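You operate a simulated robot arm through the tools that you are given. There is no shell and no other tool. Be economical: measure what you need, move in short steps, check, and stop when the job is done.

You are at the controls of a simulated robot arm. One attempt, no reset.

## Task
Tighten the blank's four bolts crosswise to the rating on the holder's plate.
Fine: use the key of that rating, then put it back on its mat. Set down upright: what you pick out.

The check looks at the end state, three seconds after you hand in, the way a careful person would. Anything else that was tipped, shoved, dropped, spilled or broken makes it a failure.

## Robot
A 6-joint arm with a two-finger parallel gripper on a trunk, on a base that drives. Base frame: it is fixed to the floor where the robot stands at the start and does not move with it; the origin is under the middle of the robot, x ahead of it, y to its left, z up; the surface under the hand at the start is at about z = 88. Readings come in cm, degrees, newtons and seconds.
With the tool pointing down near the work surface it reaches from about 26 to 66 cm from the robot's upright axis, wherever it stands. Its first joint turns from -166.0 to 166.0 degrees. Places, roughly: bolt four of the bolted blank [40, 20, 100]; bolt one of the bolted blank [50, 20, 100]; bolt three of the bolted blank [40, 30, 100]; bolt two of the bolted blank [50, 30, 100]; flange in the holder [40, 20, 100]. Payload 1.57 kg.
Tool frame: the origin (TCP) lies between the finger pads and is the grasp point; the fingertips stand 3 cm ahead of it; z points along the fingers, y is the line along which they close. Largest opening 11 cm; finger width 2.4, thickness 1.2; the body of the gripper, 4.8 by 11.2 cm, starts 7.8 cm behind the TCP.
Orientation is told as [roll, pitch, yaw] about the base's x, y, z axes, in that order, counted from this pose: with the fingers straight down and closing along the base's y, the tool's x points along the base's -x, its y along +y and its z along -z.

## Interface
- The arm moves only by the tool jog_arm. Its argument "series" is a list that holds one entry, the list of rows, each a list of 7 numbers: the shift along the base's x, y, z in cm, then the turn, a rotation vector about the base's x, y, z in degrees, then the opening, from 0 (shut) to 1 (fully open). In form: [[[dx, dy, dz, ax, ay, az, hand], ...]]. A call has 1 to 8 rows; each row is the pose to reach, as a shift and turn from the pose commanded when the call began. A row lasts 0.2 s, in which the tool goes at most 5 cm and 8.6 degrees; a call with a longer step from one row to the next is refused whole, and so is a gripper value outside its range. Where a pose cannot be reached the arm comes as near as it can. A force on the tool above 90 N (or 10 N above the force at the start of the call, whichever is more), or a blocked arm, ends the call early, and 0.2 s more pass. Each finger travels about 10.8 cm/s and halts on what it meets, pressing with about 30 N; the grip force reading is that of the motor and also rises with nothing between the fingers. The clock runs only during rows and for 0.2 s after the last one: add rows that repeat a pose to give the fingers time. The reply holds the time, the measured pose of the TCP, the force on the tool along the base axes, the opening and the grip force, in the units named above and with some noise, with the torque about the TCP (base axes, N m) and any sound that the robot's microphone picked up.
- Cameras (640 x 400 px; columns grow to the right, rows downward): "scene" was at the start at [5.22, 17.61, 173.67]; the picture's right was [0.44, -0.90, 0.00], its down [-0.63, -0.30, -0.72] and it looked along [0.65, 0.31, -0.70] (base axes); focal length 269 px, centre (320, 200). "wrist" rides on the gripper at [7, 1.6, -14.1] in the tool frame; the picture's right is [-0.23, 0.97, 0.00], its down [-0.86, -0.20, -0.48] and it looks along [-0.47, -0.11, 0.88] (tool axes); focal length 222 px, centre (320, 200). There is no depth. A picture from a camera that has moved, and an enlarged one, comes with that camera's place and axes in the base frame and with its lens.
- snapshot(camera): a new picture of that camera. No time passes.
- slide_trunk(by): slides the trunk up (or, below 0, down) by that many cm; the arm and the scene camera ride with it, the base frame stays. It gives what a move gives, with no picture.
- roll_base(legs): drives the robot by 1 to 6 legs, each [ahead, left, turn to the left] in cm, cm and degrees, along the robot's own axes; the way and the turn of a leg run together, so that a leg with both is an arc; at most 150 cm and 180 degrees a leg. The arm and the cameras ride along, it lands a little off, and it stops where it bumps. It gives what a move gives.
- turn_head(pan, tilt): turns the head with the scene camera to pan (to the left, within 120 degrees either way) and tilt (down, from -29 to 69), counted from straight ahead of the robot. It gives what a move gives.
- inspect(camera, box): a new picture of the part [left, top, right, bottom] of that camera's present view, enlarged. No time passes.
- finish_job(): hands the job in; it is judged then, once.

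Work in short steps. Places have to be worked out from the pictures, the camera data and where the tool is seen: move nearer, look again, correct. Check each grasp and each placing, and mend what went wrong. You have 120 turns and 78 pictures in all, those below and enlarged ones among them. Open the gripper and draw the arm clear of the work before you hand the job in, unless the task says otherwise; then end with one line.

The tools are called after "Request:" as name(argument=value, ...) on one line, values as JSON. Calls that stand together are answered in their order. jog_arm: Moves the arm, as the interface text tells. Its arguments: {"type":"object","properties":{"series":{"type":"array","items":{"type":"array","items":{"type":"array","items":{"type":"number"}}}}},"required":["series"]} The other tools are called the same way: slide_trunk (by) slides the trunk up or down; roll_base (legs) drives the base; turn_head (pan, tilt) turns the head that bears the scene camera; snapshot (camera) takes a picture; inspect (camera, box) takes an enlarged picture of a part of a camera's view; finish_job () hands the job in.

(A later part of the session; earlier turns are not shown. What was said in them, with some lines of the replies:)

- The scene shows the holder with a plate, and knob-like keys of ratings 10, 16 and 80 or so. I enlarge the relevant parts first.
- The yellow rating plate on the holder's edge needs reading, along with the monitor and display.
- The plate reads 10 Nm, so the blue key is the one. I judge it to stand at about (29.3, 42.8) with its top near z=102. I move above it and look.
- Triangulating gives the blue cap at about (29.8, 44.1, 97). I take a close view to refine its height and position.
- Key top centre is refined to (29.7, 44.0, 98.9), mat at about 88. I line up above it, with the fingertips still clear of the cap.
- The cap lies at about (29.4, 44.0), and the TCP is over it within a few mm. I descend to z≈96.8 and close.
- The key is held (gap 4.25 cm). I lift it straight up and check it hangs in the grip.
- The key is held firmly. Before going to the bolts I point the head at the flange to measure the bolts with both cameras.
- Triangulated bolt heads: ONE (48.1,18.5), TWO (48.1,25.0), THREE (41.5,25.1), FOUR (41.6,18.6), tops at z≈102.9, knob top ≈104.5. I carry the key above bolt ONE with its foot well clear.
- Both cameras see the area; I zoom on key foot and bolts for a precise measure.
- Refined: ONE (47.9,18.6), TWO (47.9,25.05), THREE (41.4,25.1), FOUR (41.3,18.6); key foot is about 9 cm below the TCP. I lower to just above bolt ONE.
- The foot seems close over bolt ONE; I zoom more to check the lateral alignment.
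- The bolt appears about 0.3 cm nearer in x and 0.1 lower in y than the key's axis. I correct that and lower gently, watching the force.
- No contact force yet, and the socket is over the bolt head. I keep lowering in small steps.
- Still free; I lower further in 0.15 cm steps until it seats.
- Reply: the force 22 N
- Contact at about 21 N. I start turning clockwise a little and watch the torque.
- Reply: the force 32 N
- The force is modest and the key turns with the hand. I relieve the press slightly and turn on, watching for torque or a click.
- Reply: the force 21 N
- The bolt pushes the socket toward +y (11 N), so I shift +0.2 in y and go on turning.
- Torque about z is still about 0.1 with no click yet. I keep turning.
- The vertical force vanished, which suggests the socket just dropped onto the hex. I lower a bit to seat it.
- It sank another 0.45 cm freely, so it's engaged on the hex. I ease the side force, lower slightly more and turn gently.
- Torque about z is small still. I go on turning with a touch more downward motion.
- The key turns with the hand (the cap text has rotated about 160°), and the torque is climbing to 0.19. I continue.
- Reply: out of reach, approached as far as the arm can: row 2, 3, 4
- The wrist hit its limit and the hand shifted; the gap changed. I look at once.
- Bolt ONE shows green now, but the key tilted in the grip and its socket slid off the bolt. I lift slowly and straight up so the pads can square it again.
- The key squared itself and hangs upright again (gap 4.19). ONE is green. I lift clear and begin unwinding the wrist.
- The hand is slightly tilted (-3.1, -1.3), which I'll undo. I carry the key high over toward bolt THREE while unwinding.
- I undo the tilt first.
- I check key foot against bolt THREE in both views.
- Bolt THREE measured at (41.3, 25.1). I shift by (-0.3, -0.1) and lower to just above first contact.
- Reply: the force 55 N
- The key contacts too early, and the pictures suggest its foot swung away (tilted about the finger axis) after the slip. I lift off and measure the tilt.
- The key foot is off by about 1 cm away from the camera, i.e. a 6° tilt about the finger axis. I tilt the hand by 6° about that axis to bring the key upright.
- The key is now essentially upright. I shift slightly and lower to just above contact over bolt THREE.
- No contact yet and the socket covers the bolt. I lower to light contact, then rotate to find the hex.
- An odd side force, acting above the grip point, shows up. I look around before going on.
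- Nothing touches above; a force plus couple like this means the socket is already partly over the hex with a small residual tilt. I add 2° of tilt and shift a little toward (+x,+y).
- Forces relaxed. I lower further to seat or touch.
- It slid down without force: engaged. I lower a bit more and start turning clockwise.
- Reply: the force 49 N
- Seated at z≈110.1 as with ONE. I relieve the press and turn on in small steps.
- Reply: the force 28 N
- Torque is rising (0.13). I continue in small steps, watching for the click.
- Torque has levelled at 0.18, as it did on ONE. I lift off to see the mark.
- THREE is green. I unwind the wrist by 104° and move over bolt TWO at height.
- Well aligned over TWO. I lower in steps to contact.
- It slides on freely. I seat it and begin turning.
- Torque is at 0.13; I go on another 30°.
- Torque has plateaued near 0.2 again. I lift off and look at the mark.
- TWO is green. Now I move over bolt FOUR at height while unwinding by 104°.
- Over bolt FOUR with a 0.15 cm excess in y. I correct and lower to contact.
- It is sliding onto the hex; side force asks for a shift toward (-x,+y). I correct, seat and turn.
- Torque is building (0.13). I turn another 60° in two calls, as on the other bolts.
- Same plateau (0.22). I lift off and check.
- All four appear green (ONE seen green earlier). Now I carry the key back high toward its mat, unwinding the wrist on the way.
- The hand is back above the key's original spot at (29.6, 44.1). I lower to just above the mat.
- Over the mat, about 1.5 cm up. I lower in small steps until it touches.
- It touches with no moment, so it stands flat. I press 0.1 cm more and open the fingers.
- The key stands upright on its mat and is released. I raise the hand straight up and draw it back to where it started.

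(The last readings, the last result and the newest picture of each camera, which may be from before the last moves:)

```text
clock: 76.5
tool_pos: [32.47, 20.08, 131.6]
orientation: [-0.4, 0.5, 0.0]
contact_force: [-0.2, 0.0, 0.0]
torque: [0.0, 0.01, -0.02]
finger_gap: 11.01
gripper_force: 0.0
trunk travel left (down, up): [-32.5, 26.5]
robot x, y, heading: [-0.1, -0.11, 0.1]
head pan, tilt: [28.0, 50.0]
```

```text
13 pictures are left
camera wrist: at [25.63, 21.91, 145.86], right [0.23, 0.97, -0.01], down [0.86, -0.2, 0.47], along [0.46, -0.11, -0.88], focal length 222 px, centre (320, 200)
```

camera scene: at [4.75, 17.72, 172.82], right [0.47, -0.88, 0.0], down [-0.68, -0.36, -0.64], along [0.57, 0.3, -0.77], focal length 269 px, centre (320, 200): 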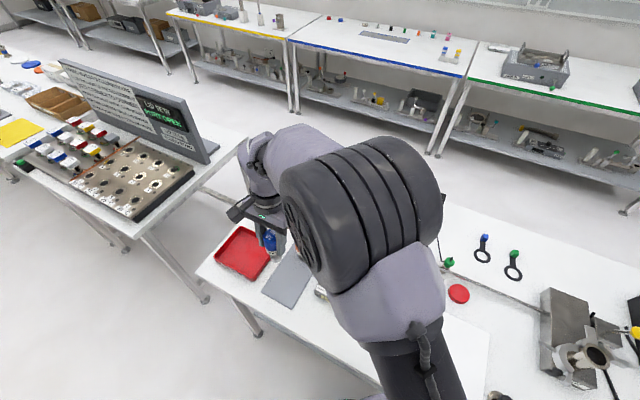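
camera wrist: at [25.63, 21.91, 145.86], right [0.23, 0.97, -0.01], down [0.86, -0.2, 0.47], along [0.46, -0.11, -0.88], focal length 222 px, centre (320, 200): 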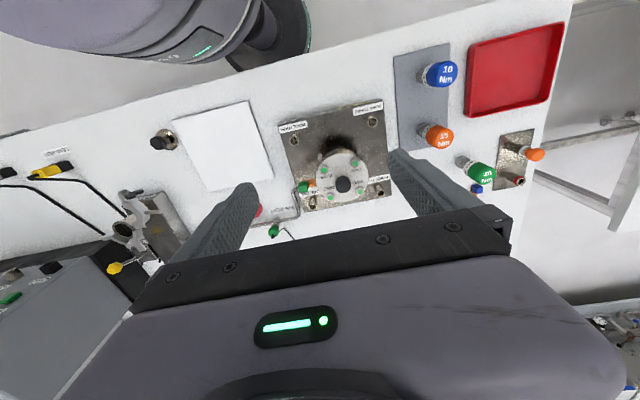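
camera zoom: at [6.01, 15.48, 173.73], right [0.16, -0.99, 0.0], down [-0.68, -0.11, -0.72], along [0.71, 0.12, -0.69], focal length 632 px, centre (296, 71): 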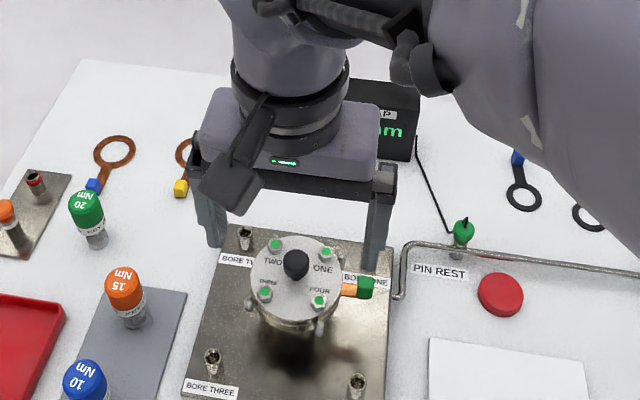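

All four bolts show green, and the key is on its mat. One last look at the gauge display before handing in.

Request:
turn_head(pan=5, tilt=40)

Request:
snapshot(camera="scene")

Request:
inspect(camera="wrist", box=[270, 90, 480, 220])

```text
clock: 77.4
tool_pos: [32.46, 20.1, 131.91]
orientation: [0.0, 0.0, 0.0]
contact_force: [-0.3, -0.1, -0.5]
torque: [0.01, 0.02, 0.03]
finger_gap: 11.0
gripper_force: 0.1
trunk travel left (down, up): [-32.5, 26.5]
robot x, y, heading: [-0.39, 0.05, -0.0]
head pan, tilt: [5.0, 40.0]
```

```text
12 pictures are left
camera scene: at [6.34, 14.78, 174.25], right [0.09, -1.0, 0.0], down [-0.64, -0.06, -0.77], along [0.76, 0.07, -0.64], focal length 269 px, centre (320, 200)
```

scene: 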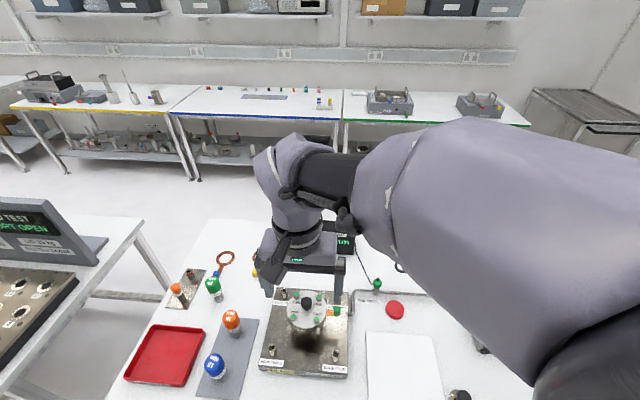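

```text
3.05 times, centred on (375, 155) of wrist
camera zoom: at [25.52, 21.83, 146.19], right [0.23, 0.97, 0.0], down [0.86, -0.2, 0.48], along [0.47, -0.11, -0.88], focal length 677 px, centre (152, 337)
```

zoom: 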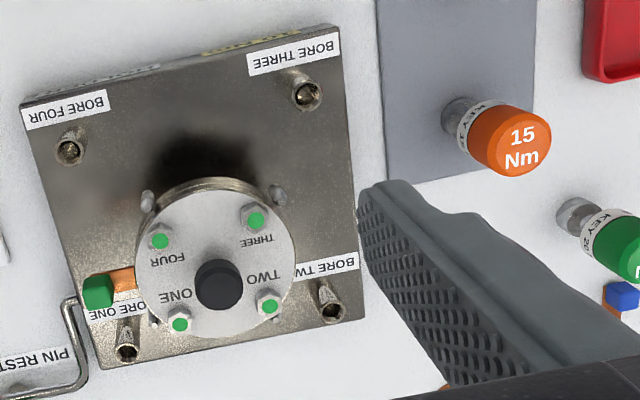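

All four bolts are green, the blue 10 Nm key stands upright on its mat, and nothing else has moved. I hand in.

Request:
finish_job()

```text
The job is handed in.
```

I tightened the four bolts crosswise (one, three, two, four) with the blue 10 Nm key, matching the 10 Nm on the holder's plate. All four marks show green, and the key is back upright on its mat; on bolt one the wrist hit its turning limit and the socket slid off, and I never heard a click on any bolt.
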